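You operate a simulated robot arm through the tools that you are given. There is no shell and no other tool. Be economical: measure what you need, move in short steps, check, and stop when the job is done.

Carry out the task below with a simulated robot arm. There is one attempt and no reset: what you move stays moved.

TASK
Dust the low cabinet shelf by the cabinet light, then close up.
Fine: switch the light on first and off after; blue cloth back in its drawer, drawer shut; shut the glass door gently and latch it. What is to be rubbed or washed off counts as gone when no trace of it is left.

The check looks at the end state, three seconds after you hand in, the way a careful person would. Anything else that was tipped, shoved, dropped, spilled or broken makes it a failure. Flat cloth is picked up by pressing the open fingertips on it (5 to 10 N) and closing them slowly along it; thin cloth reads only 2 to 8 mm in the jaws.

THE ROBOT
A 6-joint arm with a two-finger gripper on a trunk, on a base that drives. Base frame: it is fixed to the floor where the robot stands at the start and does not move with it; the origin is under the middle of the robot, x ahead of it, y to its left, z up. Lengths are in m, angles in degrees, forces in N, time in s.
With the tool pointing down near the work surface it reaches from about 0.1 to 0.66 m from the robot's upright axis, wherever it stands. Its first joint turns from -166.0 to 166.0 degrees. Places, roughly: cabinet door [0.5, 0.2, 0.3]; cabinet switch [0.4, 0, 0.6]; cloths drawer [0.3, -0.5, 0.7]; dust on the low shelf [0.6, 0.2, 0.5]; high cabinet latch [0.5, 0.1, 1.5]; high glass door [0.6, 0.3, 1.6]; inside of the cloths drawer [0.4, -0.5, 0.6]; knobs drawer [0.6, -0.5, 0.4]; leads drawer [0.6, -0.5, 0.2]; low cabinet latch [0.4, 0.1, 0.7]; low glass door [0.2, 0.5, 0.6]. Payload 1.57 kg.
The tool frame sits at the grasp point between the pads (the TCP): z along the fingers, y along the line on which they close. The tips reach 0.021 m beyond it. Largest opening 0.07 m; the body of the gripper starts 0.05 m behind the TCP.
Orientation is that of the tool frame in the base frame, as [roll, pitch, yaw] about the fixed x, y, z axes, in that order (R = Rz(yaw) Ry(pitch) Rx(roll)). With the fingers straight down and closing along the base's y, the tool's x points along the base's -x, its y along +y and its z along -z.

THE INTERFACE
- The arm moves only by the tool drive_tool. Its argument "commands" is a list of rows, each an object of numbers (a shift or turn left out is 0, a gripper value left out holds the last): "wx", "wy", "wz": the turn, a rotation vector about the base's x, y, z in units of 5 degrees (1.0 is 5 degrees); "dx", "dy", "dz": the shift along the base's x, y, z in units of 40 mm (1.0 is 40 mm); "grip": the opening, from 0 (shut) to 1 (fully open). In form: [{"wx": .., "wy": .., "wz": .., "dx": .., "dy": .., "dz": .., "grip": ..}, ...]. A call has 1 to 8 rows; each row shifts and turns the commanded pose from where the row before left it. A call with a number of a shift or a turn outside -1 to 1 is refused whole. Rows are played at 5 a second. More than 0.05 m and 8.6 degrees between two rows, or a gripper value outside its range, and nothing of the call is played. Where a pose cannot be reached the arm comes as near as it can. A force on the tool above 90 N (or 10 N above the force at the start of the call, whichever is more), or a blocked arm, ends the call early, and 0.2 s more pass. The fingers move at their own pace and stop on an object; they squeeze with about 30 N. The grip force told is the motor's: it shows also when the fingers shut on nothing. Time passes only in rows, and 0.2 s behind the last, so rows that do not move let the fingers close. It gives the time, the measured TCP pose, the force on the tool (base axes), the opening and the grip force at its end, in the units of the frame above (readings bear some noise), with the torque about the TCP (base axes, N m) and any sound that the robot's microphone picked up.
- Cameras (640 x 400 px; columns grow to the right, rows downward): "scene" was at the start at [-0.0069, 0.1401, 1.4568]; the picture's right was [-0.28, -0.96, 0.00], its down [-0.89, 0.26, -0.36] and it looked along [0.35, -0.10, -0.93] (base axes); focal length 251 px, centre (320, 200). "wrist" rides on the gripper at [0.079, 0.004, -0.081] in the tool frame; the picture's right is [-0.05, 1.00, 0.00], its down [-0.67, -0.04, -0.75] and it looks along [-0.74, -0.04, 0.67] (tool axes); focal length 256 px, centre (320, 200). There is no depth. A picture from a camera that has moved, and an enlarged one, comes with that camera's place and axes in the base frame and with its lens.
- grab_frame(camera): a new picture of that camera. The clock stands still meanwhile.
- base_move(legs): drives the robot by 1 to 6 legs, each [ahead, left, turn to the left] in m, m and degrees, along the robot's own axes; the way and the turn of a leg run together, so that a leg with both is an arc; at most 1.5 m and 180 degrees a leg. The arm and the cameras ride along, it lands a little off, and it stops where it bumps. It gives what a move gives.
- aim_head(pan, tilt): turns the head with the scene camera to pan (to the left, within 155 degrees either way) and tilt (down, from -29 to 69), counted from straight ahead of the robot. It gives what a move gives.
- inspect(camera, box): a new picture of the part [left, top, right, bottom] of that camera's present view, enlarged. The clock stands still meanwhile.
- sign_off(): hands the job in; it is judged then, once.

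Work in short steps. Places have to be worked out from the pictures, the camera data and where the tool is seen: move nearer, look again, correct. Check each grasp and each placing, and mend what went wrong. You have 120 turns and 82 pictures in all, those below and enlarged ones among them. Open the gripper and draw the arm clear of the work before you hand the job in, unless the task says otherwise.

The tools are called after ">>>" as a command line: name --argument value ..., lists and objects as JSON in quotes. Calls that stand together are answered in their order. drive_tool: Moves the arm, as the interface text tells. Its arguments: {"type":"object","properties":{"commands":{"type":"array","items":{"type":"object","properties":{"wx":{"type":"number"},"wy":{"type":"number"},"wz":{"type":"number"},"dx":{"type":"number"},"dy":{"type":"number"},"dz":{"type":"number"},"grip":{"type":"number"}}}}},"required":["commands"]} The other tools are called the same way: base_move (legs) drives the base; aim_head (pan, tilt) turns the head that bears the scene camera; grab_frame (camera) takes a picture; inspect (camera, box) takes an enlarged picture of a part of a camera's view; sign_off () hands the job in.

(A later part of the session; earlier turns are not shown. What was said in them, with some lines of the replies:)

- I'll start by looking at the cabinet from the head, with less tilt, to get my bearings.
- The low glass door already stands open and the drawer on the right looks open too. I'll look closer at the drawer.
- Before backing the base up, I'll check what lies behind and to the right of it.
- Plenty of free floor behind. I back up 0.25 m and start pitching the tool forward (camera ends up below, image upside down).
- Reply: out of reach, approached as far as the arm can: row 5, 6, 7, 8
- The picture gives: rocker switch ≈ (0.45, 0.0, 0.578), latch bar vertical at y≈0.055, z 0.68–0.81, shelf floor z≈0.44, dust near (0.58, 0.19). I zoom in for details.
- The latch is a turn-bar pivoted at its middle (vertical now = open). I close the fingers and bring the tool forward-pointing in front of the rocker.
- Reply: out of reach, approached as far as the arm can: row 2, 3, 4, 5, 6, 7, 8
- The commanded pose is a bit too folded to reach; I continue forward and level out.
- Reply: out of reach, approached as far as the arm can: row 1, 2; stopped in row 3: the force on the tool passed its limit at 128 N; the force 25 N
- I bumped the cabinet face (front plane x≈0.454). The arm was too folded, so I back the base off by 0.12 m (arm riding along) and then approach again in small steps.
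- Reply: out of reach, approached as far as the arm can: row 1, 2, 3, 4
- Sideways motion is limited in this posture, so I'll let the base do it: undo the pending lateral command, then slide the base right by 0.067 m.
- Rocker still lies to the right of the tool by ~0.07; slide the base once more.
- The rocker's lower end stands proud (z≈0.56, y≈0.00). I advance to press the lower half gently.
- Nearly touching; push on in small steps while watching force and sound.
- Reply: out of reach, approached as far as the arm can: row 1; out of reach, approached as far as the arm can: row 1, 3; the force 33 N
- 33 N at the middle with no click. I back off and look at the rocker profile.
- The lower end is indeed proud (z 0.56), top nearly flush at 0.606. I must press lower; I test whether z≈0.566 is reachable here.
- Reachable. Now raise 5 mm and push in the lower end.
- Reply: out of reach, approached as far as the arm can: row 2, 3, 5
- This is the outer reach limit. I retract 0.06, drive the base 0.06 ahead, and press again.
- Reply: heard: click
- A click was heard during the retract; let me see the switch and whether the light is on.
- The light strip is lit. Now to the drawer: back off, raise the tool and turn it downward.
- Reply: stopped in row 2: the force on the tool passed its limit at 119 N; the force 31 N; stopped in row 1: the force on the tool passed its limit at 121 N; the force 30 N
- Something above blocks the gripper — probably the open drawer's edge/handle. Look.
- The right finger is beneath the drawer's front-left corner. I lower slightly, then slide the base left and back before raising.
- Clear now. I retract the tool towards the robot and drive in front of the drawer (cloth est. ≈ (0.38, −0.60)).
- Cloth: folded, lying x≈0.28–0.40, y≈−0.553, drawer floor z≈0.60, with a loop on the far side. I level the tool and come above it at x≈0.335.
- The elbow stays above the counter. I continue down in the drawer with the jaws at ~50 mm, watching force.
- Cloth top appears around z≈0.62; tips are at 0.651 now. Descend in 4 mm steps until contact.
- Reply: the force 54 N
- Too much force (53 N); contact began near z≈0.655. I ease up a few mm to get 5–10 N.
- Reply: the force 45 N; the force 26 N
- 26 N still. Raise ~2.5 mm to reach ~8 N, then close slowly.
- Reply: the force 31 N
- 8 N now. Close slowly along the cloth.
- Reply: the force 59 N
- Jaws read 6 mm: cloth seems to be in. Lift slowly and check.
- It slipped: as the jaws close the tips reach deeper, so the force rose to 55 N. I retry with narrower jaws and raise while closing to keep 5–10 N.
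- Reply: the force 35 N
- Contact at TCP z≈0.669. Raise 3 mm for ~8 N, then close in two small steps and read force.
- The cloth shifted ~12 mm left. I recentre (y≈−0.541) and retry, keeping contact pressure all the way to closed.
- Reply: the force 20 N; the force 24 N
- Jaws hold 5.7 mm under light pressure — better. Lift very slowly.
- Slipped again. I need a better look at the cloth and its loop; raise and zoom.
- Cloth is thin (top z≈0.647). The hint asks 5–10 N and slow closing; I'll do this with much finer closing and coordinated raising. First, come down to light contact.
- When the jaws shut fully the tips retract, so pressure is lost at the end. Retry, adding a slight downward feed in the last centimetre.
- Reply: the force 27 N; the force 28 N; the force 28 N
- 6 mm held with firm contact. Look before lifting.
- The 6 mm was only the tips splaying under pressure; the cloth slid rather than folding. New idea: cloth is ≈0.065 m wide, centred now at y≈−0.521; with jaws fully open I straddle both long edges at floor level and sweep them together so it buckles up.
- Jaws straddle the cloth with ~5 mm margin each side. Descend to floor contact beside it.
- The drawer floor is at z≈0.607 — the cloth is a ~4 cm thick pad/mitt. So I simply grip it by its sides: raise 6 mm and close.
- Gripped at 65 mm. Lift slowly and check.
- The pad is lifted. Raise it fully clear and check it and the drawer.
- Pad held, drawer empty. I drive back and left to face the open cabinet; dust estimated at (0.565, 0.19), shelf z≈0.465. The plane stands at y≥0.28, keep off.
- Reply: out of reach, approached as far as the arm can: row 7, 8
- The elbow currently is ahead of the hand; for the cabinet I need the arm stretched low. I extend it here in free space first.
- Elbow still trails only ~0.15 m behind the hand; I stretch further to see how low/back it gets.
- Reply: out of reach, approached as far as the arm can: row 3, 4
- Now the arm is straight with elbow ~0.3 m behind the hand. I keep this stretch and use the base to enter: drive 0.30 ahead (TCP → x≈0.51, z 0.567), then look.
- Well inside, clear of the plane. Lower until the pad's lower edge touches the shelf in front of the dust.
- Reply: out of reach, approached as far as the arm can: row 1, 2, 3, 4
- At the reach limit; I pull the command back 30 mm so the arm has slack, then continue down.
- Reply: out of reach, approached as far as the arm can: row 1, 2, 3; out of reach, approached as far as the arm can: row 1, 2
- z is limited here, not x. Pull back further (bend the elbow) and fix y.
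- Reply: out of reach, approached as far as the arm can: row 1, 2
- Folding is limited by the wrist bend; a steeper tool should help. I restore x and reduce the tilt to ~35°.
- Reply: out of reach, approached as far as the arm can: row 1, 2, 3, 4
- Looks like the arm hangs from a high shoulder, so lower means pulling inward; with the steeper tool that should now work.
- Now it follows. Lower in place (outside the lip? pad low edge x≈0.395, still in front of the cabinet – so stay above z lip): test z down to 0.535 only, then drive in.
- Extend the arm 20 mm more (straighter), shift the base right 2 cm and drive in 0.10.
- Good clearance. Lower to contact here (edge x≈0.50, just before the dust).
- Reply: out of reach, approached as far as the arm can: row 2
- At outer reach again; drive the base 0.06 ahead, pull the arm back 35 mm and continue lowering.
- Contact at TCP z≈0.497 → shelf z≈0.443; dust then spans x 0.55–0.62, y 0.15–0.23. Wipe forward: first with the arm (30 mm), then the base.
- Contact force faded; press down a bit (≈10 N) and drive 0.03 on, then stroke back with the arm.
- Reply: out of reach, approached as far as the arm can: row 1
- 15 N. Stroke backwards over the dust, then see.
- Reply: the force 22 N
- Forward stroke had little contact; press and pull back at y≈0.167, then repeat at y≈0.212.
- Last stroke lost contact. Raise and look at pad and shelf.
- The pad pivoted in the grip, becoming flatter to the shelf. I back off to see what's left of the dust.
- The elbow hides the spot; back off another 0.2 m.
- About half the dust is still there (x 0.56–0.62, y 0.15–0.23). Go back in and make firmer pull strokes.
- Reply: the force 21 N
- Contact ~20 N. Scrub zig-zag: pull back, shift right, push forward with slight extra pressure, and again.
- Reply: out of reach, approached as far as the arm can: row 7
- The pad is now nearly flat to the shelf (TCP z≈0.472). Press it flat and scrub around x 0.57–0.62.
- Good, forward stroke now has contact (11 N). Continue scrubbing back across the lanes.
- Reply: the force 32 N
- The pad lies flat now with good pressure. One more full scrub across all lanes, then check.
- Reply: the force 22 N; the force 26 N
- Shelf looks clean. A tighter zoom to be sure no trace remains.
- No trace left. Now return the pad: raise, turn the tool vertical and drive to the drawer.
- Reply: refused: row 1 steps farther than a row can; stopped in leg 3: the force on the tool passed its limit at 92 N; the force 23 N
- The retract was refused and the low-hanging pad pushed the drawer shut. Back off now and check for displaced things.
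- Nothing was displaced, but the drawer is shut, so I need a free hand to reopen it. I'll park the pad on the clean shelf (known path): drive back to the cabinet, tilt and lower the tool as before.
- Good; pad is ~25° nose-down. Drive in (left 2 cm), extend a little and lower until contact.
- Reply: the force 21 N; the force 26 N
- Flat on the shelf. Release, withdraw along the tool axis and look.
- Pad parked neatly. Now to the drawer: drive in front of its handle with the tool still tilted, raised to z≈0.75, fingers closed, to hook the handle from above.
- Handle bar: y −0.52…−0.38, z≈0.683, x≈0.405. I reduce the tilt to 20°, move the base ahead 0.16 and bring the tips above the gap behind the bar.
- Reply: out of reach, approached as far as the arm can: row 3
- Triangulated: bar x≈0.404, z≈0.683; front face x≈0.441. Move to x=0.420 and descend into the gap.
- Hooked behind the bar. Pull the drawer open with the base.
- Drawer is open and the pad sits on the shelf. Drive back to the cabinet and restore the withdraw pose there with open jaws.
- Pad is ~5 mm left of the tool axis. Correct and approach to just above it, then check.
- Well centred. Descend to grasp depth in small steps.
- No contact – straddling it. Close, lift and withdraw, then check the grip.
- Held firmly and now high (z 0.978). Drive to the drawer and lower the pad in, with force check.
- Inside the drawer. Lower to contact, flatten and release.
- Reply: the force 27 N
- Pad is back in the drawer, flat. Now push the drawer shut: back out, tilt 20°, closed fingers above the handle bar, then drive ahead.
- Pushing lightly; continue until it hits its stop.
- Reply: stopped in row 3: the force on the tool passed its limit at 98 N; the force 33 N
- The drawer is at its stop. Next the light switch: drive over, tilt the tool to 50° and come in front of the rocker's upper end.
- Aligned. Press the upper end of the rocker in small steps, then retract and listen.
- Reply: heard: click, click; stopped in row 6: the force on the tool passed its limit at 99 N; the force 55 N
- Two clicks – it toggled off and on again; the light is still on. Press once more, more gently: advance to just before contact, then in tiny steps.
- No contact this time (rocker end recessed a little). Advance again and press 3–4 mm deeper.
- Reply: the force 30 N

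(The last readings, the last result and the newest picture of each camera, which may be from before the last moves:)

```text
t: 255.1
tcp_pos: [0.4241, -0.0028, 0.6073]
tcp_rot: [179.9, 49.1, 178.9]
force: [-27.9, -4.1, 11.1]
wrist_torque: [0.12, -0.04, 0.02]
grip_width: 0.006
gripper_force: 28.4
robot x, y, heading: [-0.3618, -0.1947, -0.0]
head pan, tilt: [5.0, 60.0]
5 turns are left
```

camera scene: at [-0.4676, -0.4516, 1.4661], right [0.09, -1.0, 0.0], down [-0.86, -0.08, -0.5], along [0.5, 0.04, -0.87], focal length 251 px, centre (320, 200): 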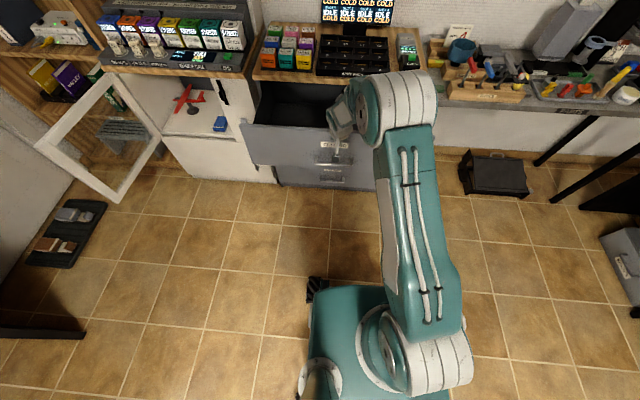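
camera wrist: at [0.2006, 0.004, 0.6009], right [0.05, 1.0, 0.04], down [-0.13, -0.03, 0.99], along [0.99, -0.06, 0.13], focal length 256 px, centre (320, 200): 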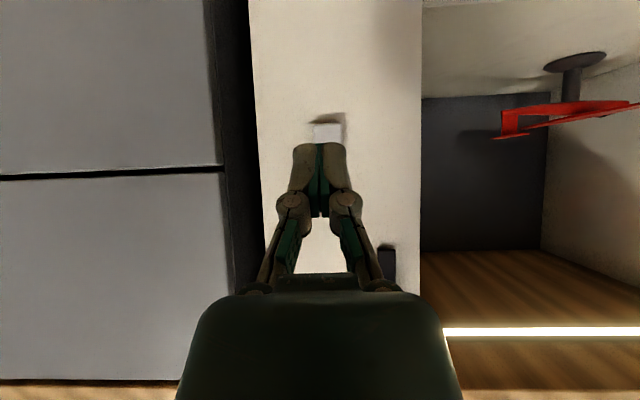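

Few turns remain, so I batch: press the lower rocker end once, retract, shift the arm left, and drive to the outside of the open door; take pictures.

>>> drive_tool --commands '[{"dx": -0.6}, {"dz": -0.75}, {"dx": 0.35}, {"dx": 0.15}, {"dx": 0.08}, {}]'

>>> drive_tool --commands '[{"dx": -0.9}, {"dx": -0.9}, {"dx": -0.9}, {}]'

>>> grab_frame --camera "wrist"

>>> base_move --legs '[[-0.55, 0, 0], [0, 0.51, 0]]'

>>> drive_tool --commands '[{"dy": 0.9, "dx": -0.4}, {"dy": 0.9, "dx": -0.4}, {"dy": 0.9, "dx": -0.4}, {"dy": 0.9, "dx": -0.4}, {}]'

>>> aim_head --pan 10 --tilt 45

>>> grab_frame --camera "scene"

```text
t: 256.5
tcp_pos: [0.4232, 0.0001, 0.5748]
tcp_rot: [180.0, 49.0, 178.9]
force: [-36.0, -2.7, 10.2]
wrist_torque: [0.04, 0.04, 0.04]
grip_width: 0.0062
gripper_force: 28.8
robot x, y, heading: [-0.3697, -0.195, -0.1]
head pan, tilt: [5.0, 60.0]
heard: click
```

```text
t: 257.5
tcp_pos: [0.3167, -0.0018, 0.5785]
tcp_rot: [179.9, 49.2, 178.9]
force: [0.2, 0.2, -0.2]
wrist_torque: [0.02, -0.01, 0.03]
grip_width: 0.0002
gripper_force: 28.7
robot x, y, heading: [-0.3617, -0.1903, 0.1]
head pan, tilt: [5.0, 60.0]
```

```text
6 pictures are left
camera wrist: at [0.204, 0.005, 0.5716], right [0.05, 1.0, 0.04], down [-0.13, -0.03, 0.99], along [0.99, -0.06, 0.13], focal length 256 px, centre (320, 200)
```

wrist: 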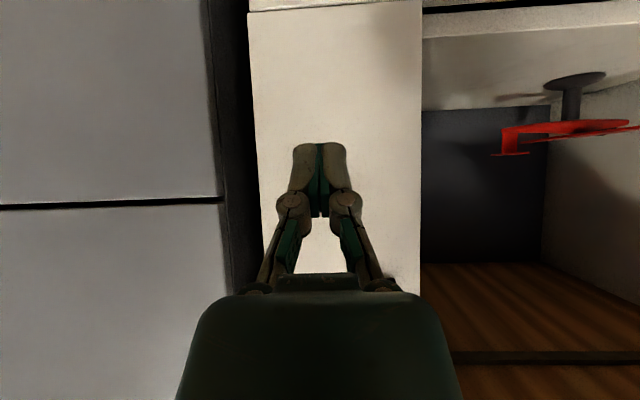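

```text
t: 263.2
tcp_pos: [-0.2198, 0.482, 0.5777]
tcp_rot: [179.8, 49.1, 177.6]
force: [-0.2, -0.2, -0.4]
wrist_torque: [-0.05, 0.01, 0.0]
grip_width: 0.0
gripper_force: 28.3
robot x, y, heading: [-0.9041, 0.3037, -1.1]
head pan, tilt: [5.0, 60.0]
```

```text
t: 264.4
tcp_pos: [-0.284, 0.6284, 0.5779]
tcp_rot: [179.9, 49.2, 177.7]
force: [0.4, 0.1, 0.2]
wrist_torque: [0.02, 0.0, 0.0]
grip_width: 0.0
gripper_force: 27.9
robot x, y, heading: [-0.9017, 0.3046, -1.1]
head pan, tilt: [5.0, 60.0]
```

```text
t: 265.2
tcp_pos: [-0.2859, 0.6287, 0.5772]
tcp_rot: [179.9, 49.2, 177.8]
force: [0.4, -0.5, -0.4]
wrist_torque: [0.02, 0.02, 0.0]
grip_width: 0.0002
gripper_force: 28.6
robot x, y, heading: [-0.9053, 0.3028, -1.1]
head pan, tilt: [10.0, 45.0]
```

```text
5 pictures are left
camera scene: at [-0.8789, 0.477, 1.4854], right [0.15, -0.99, 0.0], down [-0.7, -0.11, -0.71], along [0.7, 0.11, -0.71], focal length 251 px, centre (320, 200)
4 turns are left
```

scene: 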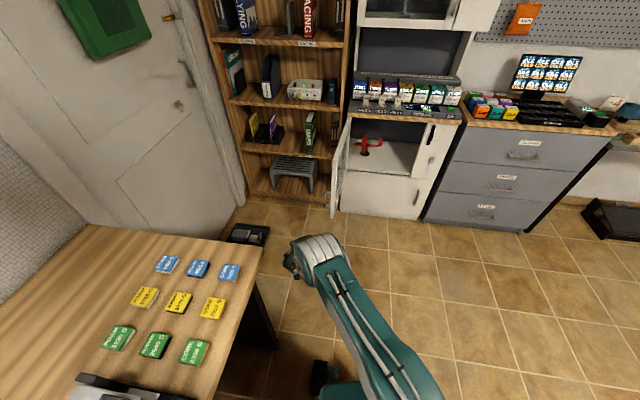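

Light is off and the drawer shut. Now swing the glass door: drive along its left face, sweep along the arc with the base, and finish with a gentle arm push; then back off and look.

>>> base_move --legs '[[0.39, 0, 1.1], [0, -0.09, 0], [-0.01, -0.13, 0], [0.07, -0.135, 0], [0.1, -0.085, 0], [0.08, -0.04, 0]]'

>>> base_move --legs '[[0.045, -0.012, 0]]'

>>> drive_tool --commands '[{"dx": 0.25}, {"dx": 0.25}, {"dx": 0.25}, {"dx": 0.2}, {"dx": 0.1}, {"dx": 0.1}, {}]'

>>> drive_tool --commands '[{"dx": -0.9}, {"dx": -0.9}, {"dz": 0.9}, {"dz": 0.9}, {"dz": 0.9}, {}]'

>>> grab_frame --camera "wrist"

>>> grab_frame --camera "scene"

```text
t: 271.8
tcp_pos: [0.344, 0.1592, 0.5767]
tcp_rot: [-179.8, 49.2, 178.9]
force: [-0.1, 0.5, -0.3]
wrist_torque: [0.02, -0.03, -0.03]
grip_width: 0.0003
gripper_force: 28.5
robot x, y, heading: [-0.2661, -0.1783, -0.3]
head pan, tilt: [10.0, 45.0]
```

```text
t: 272.7
tcp_pos: [0.3907, 0.1438, 0.5803]
tcp_rot: [179.6, 49.2, 178.4]
force: [0.6, -0.4, -0.8]
wrist_torque: [0.02, -0.02, -0.04]
grip_width: 0.0
gripper_force: 28.4
robot x, y, heading: [-0.2267, -0.1854, -0.1]
head pan, tilt: [10.0, 45.0]
```

```text
t: 274.3
tcp_pos: [0.433, 0.1441, 0.579]
tcp_rot: [179.5, 49.0, 178.3]
force: [-34.5, -4.8, 14.8]
wrist_torque: [0.09, -0.1, 0.06]
grip_width: 0.0059
gripper_force: 28.3
robot x, y, heading: [-0.2233, -0.1886, 0.0]
head pan, tilt: [10.0, 45.0]
```

```text
t: 275.7
tcp_pos: [0.365, 0.1412, 0.6902]
tcp_rot: [179.5, 49.3, 178.2]
force: [-0.5, 0.1, -0.6]
wrist_torque: [0.03, -0.02, -0.02]
grip_width: 0.0001
gripper_force: 28.8
robot x, y, heading: [-0.2248, -0.191, -0.4]
head pan, tilt: [10.0, 45.0]
```

```text
4 pictures are left
camera wrist: at [0.2518, 0.1473, 0.6832], right [0.06, 1.0, 0.05], down [-0.13, -0.04, 0.99], along [0.99, -0.06, 0.13], focal length 256 px, centre (320, 200)
```

wrist: 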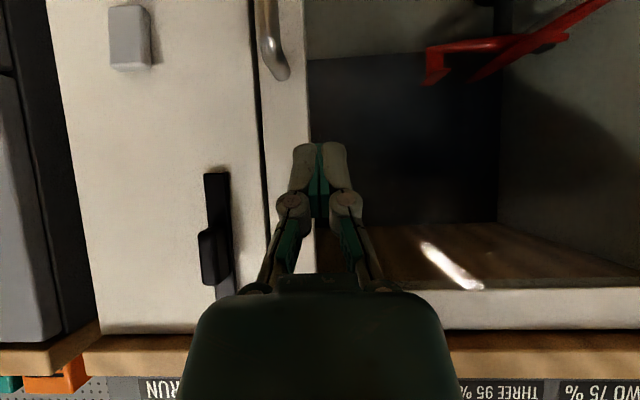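

```text
3 pictures are left
camera scene: at [-0.2013, -0.0156, 1.4854], right [0.17, -0.99, 0.0], down [-0.7, -0.12, -0.71], along [0.7, 0.12, -0.71], focal length 251 px, centre (320, 200)
3 turns are left
```

scene: 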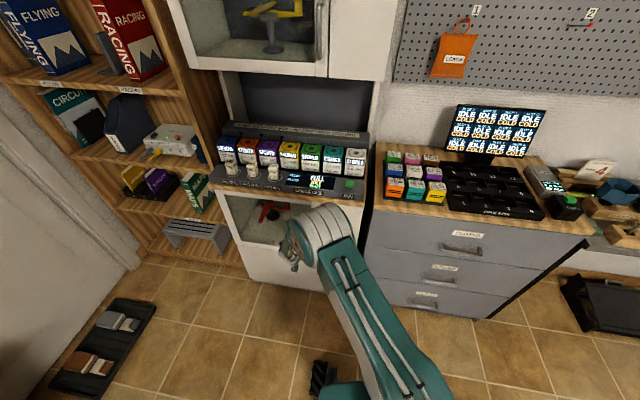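

Door is shut. Now the latch (pivot y≈0.059, z≈0.743, bar x≈0.44): place the tip right of its lower end and sweep it left and up along the arc to horizontal; then back off and look.

>>> drive_tool --commands '[{"dy": -1, "dz": 0.2}, {"dy": -1, "dz": 0.2}, {"dy": -0.9, "dz": 0.18}, {}, {"dx": 0.6}, {"dx": 0.5}, {"dx": 0.4}, {}]'

>>> drive_tool --commands '[{"dy": 0.3}, {"dy": 0.35, "dz": -0.06}, {"dy": 0.35, "dz": -0.06}, {"dy": 0.32, "dz": 0.1}, {"dy": 0.32, "dz": 0.12}, {"dy": 0.22, "dz": 0.25}, {"dy": 0.22, "dz": 0.26}, {"dy": 0.1, "dz": 0.2}]'

>>> drive_tool --commands '[{"dx": -0.9}, {"dx": -0.9}, {"dz": -0.8}, {"dz": -0.8}, {}]'

>>> grab_frame --camera "wrist"

```text
t: 277.5
tcp_pos: [0.4232, 0.0257, 0.711]
tcp_rot: [179.4, 49.1, 178.3]
force: [1.1, 0.2, -1.2]
wrist_torque: [0.02, -0.01, 0.01]
grip_width: 0.0
gripper_force: 28.9
robot x, y, heading: [-0.2254, -0.1905, -0.1]
head pan, tilt: [10.0, 45.0]
```

```text
t: 279.3
tcp_pos: [0.4255, 0.1145, 0.7439]
tcp_rot: [179.4, 49.2, 178.3]
force: [0.7, 0.4, -0.3]
wrist_torque: [0.01, -0.01, 0.03]
grip_width: 0.0002
gripper_force: 29.2
robot x, y, heading: [-0.224, -0.1869, -0.7]
head pan, tilt: [10.0, 45.0]
```

```text
t: 280.5
tcp_pos: [0.3512, 0.1161, 0.6819]
tcp_rot: [179.4, 49.2, 178.3]
force: [0.0, 0.2, 0.7]
wrist_torque: [-0.01, 0.01, -0.03]
grip_width: 0.0
gripper_force: 29.2
robot x, y, heading: [-0.225, -0.1867, -0.2]
head pan, tilt: [10.0, 45.0]
```

```text
2 pictures are left
camera wrist: at [0.2388, 0.1218, 0.6752], right [0.06, 1.0, 0.05], down [-0.13, -0.04, 0.99], along [0.99, -0.06, 0.13], focal length 256 px, centre (320, 200)
2 turns are left
```

wrist: 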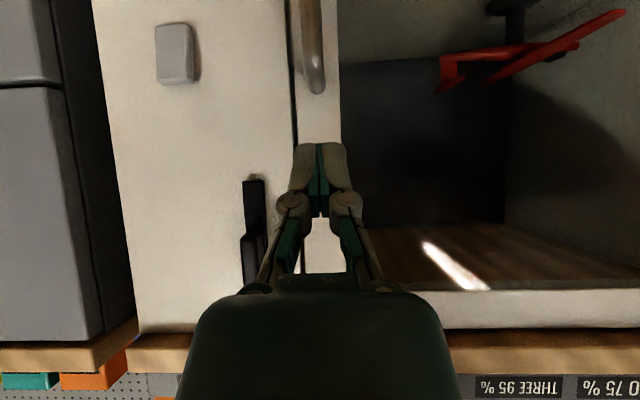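

The bar is still upright – the tip passed in front of it. Retry deeper (tip sliding on the face), with a second slightly deeper pass, then retract, open the gripper and back away.

>>> drive_tool --commands '[{"dy": -1, "dz": 0.23}, {"dy": -1, "dz": 0.23}, {"dy": -0.28, "dz": 0.22}, {"dx": 0.7}, {"dx": 0.7}, {"dx": 0.45}, {"dx": 0.13}, {}]'

>>> drive_tool --commands '[{"dy": 0.3}, {"dy": 0.35, "dz": -0.06}, {"dy": 0.35, "dz": -0.06}, {"dy": 0.32, "dz": 0.1}, {"dy": 0.32, "dz": 0.12}, {"dy": 0.22, "dz": 0.25}, {"dy": 0.22, "dz": 0.26}, {"dy": 0.1, "dz": 0.2}]'

>>> drive_tool --commands '[{"dx": -0.9}, {"dx": -0.6}, {"dz": -0.81}, {"dy": -0.9}, {"dy": -0.9}, {"dy": -0.38}, {}]'

>>> drive_tool --commands '[{"dx": 0.8}, {"dx": 0.6}, {"dx": 0.18}, {}]'

>>> drive_tool --commands '[{"dy": 0.3}, {"dy": 0.35, "dz": -0.06}, {"dy": 0.35, "dz": -0.06}, {"dy": 0.32, "dz": 0.1}, {"dy": 0.32, "dz": 0.12}, {"dy": 0.22, "dz": 0.25}, {"dy": 0.22, "dz": 0.26}, {"dy": 0.1, "dz": 0.2}]'

>>> drive_tool --commands '[{"dx": -0.9}, {"dx": -0.9}, {"dx": -0.5, "grip": 1}, {}]'

>>> base_move --legs '[[-0.2, 0, 0]]'

>>> grab_frame --camera "wrist"

```text
t: 282.3
tcp_pos: [0.4304, 0.024, 0.7078]
tcp_rot: [179.4, 49.2, 178.4]
force: [0.5, -0.7, -0.3]
wrist_torque: [0.01, -0.05, -0.03]
grip_width: 0.0
gripper_force: 28.1
robot x, y, heading: [-0.2239, -0.1868, -0.5]
head pan, tilt: [10.0, 45.0]
```

```text
t: 284.1
tcp_pos: [0.4306, 0.1104, 0.7382]
tcp_rot: [179.5, 49.0, 178.2]
force: [-1.0, -0.5, -5.1]
wrist_torque: [-0.03, 0.05, 0.02]
grip_width: 0.0
gripper_force: 28.8
robot x, y, heading: [-0.2239, -0.1861, -0.3]
head pan, tilt: [10.0, 45.0]
```

```text
t: 285.7
tcp_pos: [0.3714, 0.022, 0.7091]
tcp_rot: [179.4, 49.2, 178.2]
force: [-0.4, -0.1, 0.3]
wrist_torque: [0.0, 0.0, -0.01]
grip_width: 0.0001
gripper_force: 28.8
robot x, y, heading: [-0.2212, -0.1897, -0.3]
head pan, tilt: [10.0, 45.0]
```

```text
t: 286.7
tcp_pos: [0.433, 0.0231, 0.7077]
tcp_rot: [179.4, 49.0, 178.3]
force: [-14.7, -2.4, 6.1]
wrist_torque: [0.05, -0.01, 0.1]
grip_width: 0.0
gripper_force: 28.0
robot x, y, heading: [-0.2224, -0.1912, -0.4]
head pan, tilt: [10.0, 45.0]
```

```text
t: 288.5
tcp_pos: [0.432, 0.1218, 0.7386]
tcp_rot: [179.9, 49.1, 179.1]
force: [-17.7, -9.2, -11.6]
wrist_torque: [0.06, 0.16, -0.25]
grip_width: 0.0001
gripper_force: 28.7
robot x, y, heading: [-0.2278, -0.1833, 0.1]
head pan, tilt: [10.0, 45.0]
```

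```text
t: 289.5
tcp_pos: [0.3424, 0.1084, 0.741]
tcp_rot: [179.3, 49.3, 178.1]
force: [-0.4, -1.3, 0.6]
wrist_torque: [0.02, 0.02, -0.01]
grip_width: 0.0702
gripper_force: 0.1
robot x, y, heading: [-0.2196, -0.1883, -0.1]
head pan, tilt: [10.0, 45.0]
```

```text
t: 291.1
tcp_pos: [0.142, 0.1099, 0.7395]
tcp_rot: [179.5, 49.2, 178.3]
force: [0.5, -1.0, 0.0]
wrist_torque: [-0.01, -0.01, 0.01]
grip_width: 0.07
gripper_force: 0.0
robot x, y, heading: [-0.4195, -0.189, -0.2]
head pan, tilt: [10.0, 45.0]
```

```text
1 pictures are left
camera wrist: at [0.0293, 0.1171, 0.7336], right [0.06, 1.0, 0.05], down [-0.13, -0.04, 0.99], along [0.99, -0.06, 0.13], focal length 256 px, centre (320, 200)
1 turns are left
```

wrist: 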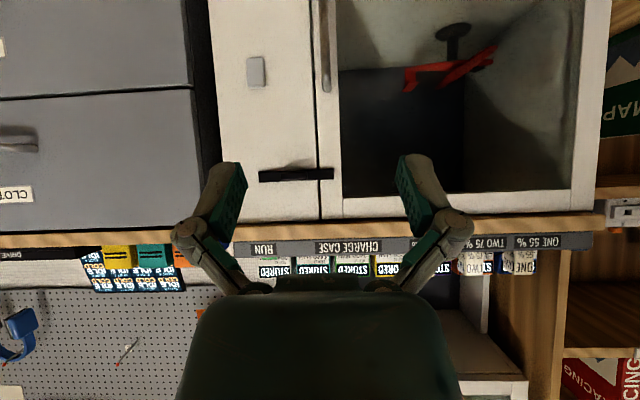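

The latch bar now lies horizontal across the shut door. The light is off, the drawer is shut with the cloth inside, and the arm is clear, so I'm handing in.

>>> sign_off

```text
The job is handed in.
```

I dusted the low shelf until no trace showed. The cabinet light is off, the blue cloth is back in its shut drawer, and the glass door is shut with its latch bar turned across it.

A few things went less smoothly than they should have:

- **Cabinet front:** early on, the closed fingers hit the cabinet face at about 128 N. I saw no mark afterwards.
- **Drawer:** while trying to raise the tool after pressing the light switch, I caught the drawer's underside twice, at about 120 N. Later, the cloth I was carrying pushed the drawer shut by accident. I reopened it to put the cloth away, then pushed it to its stop.
- **Light switch:** it double-clicked when I first tried to switch it off, so it took another press; the light was off in the later pictures.
- **Latch:** the first pass missed the bar. I only checked the result in one wrist picture, which shows the bar lying horizontal across the door edge.
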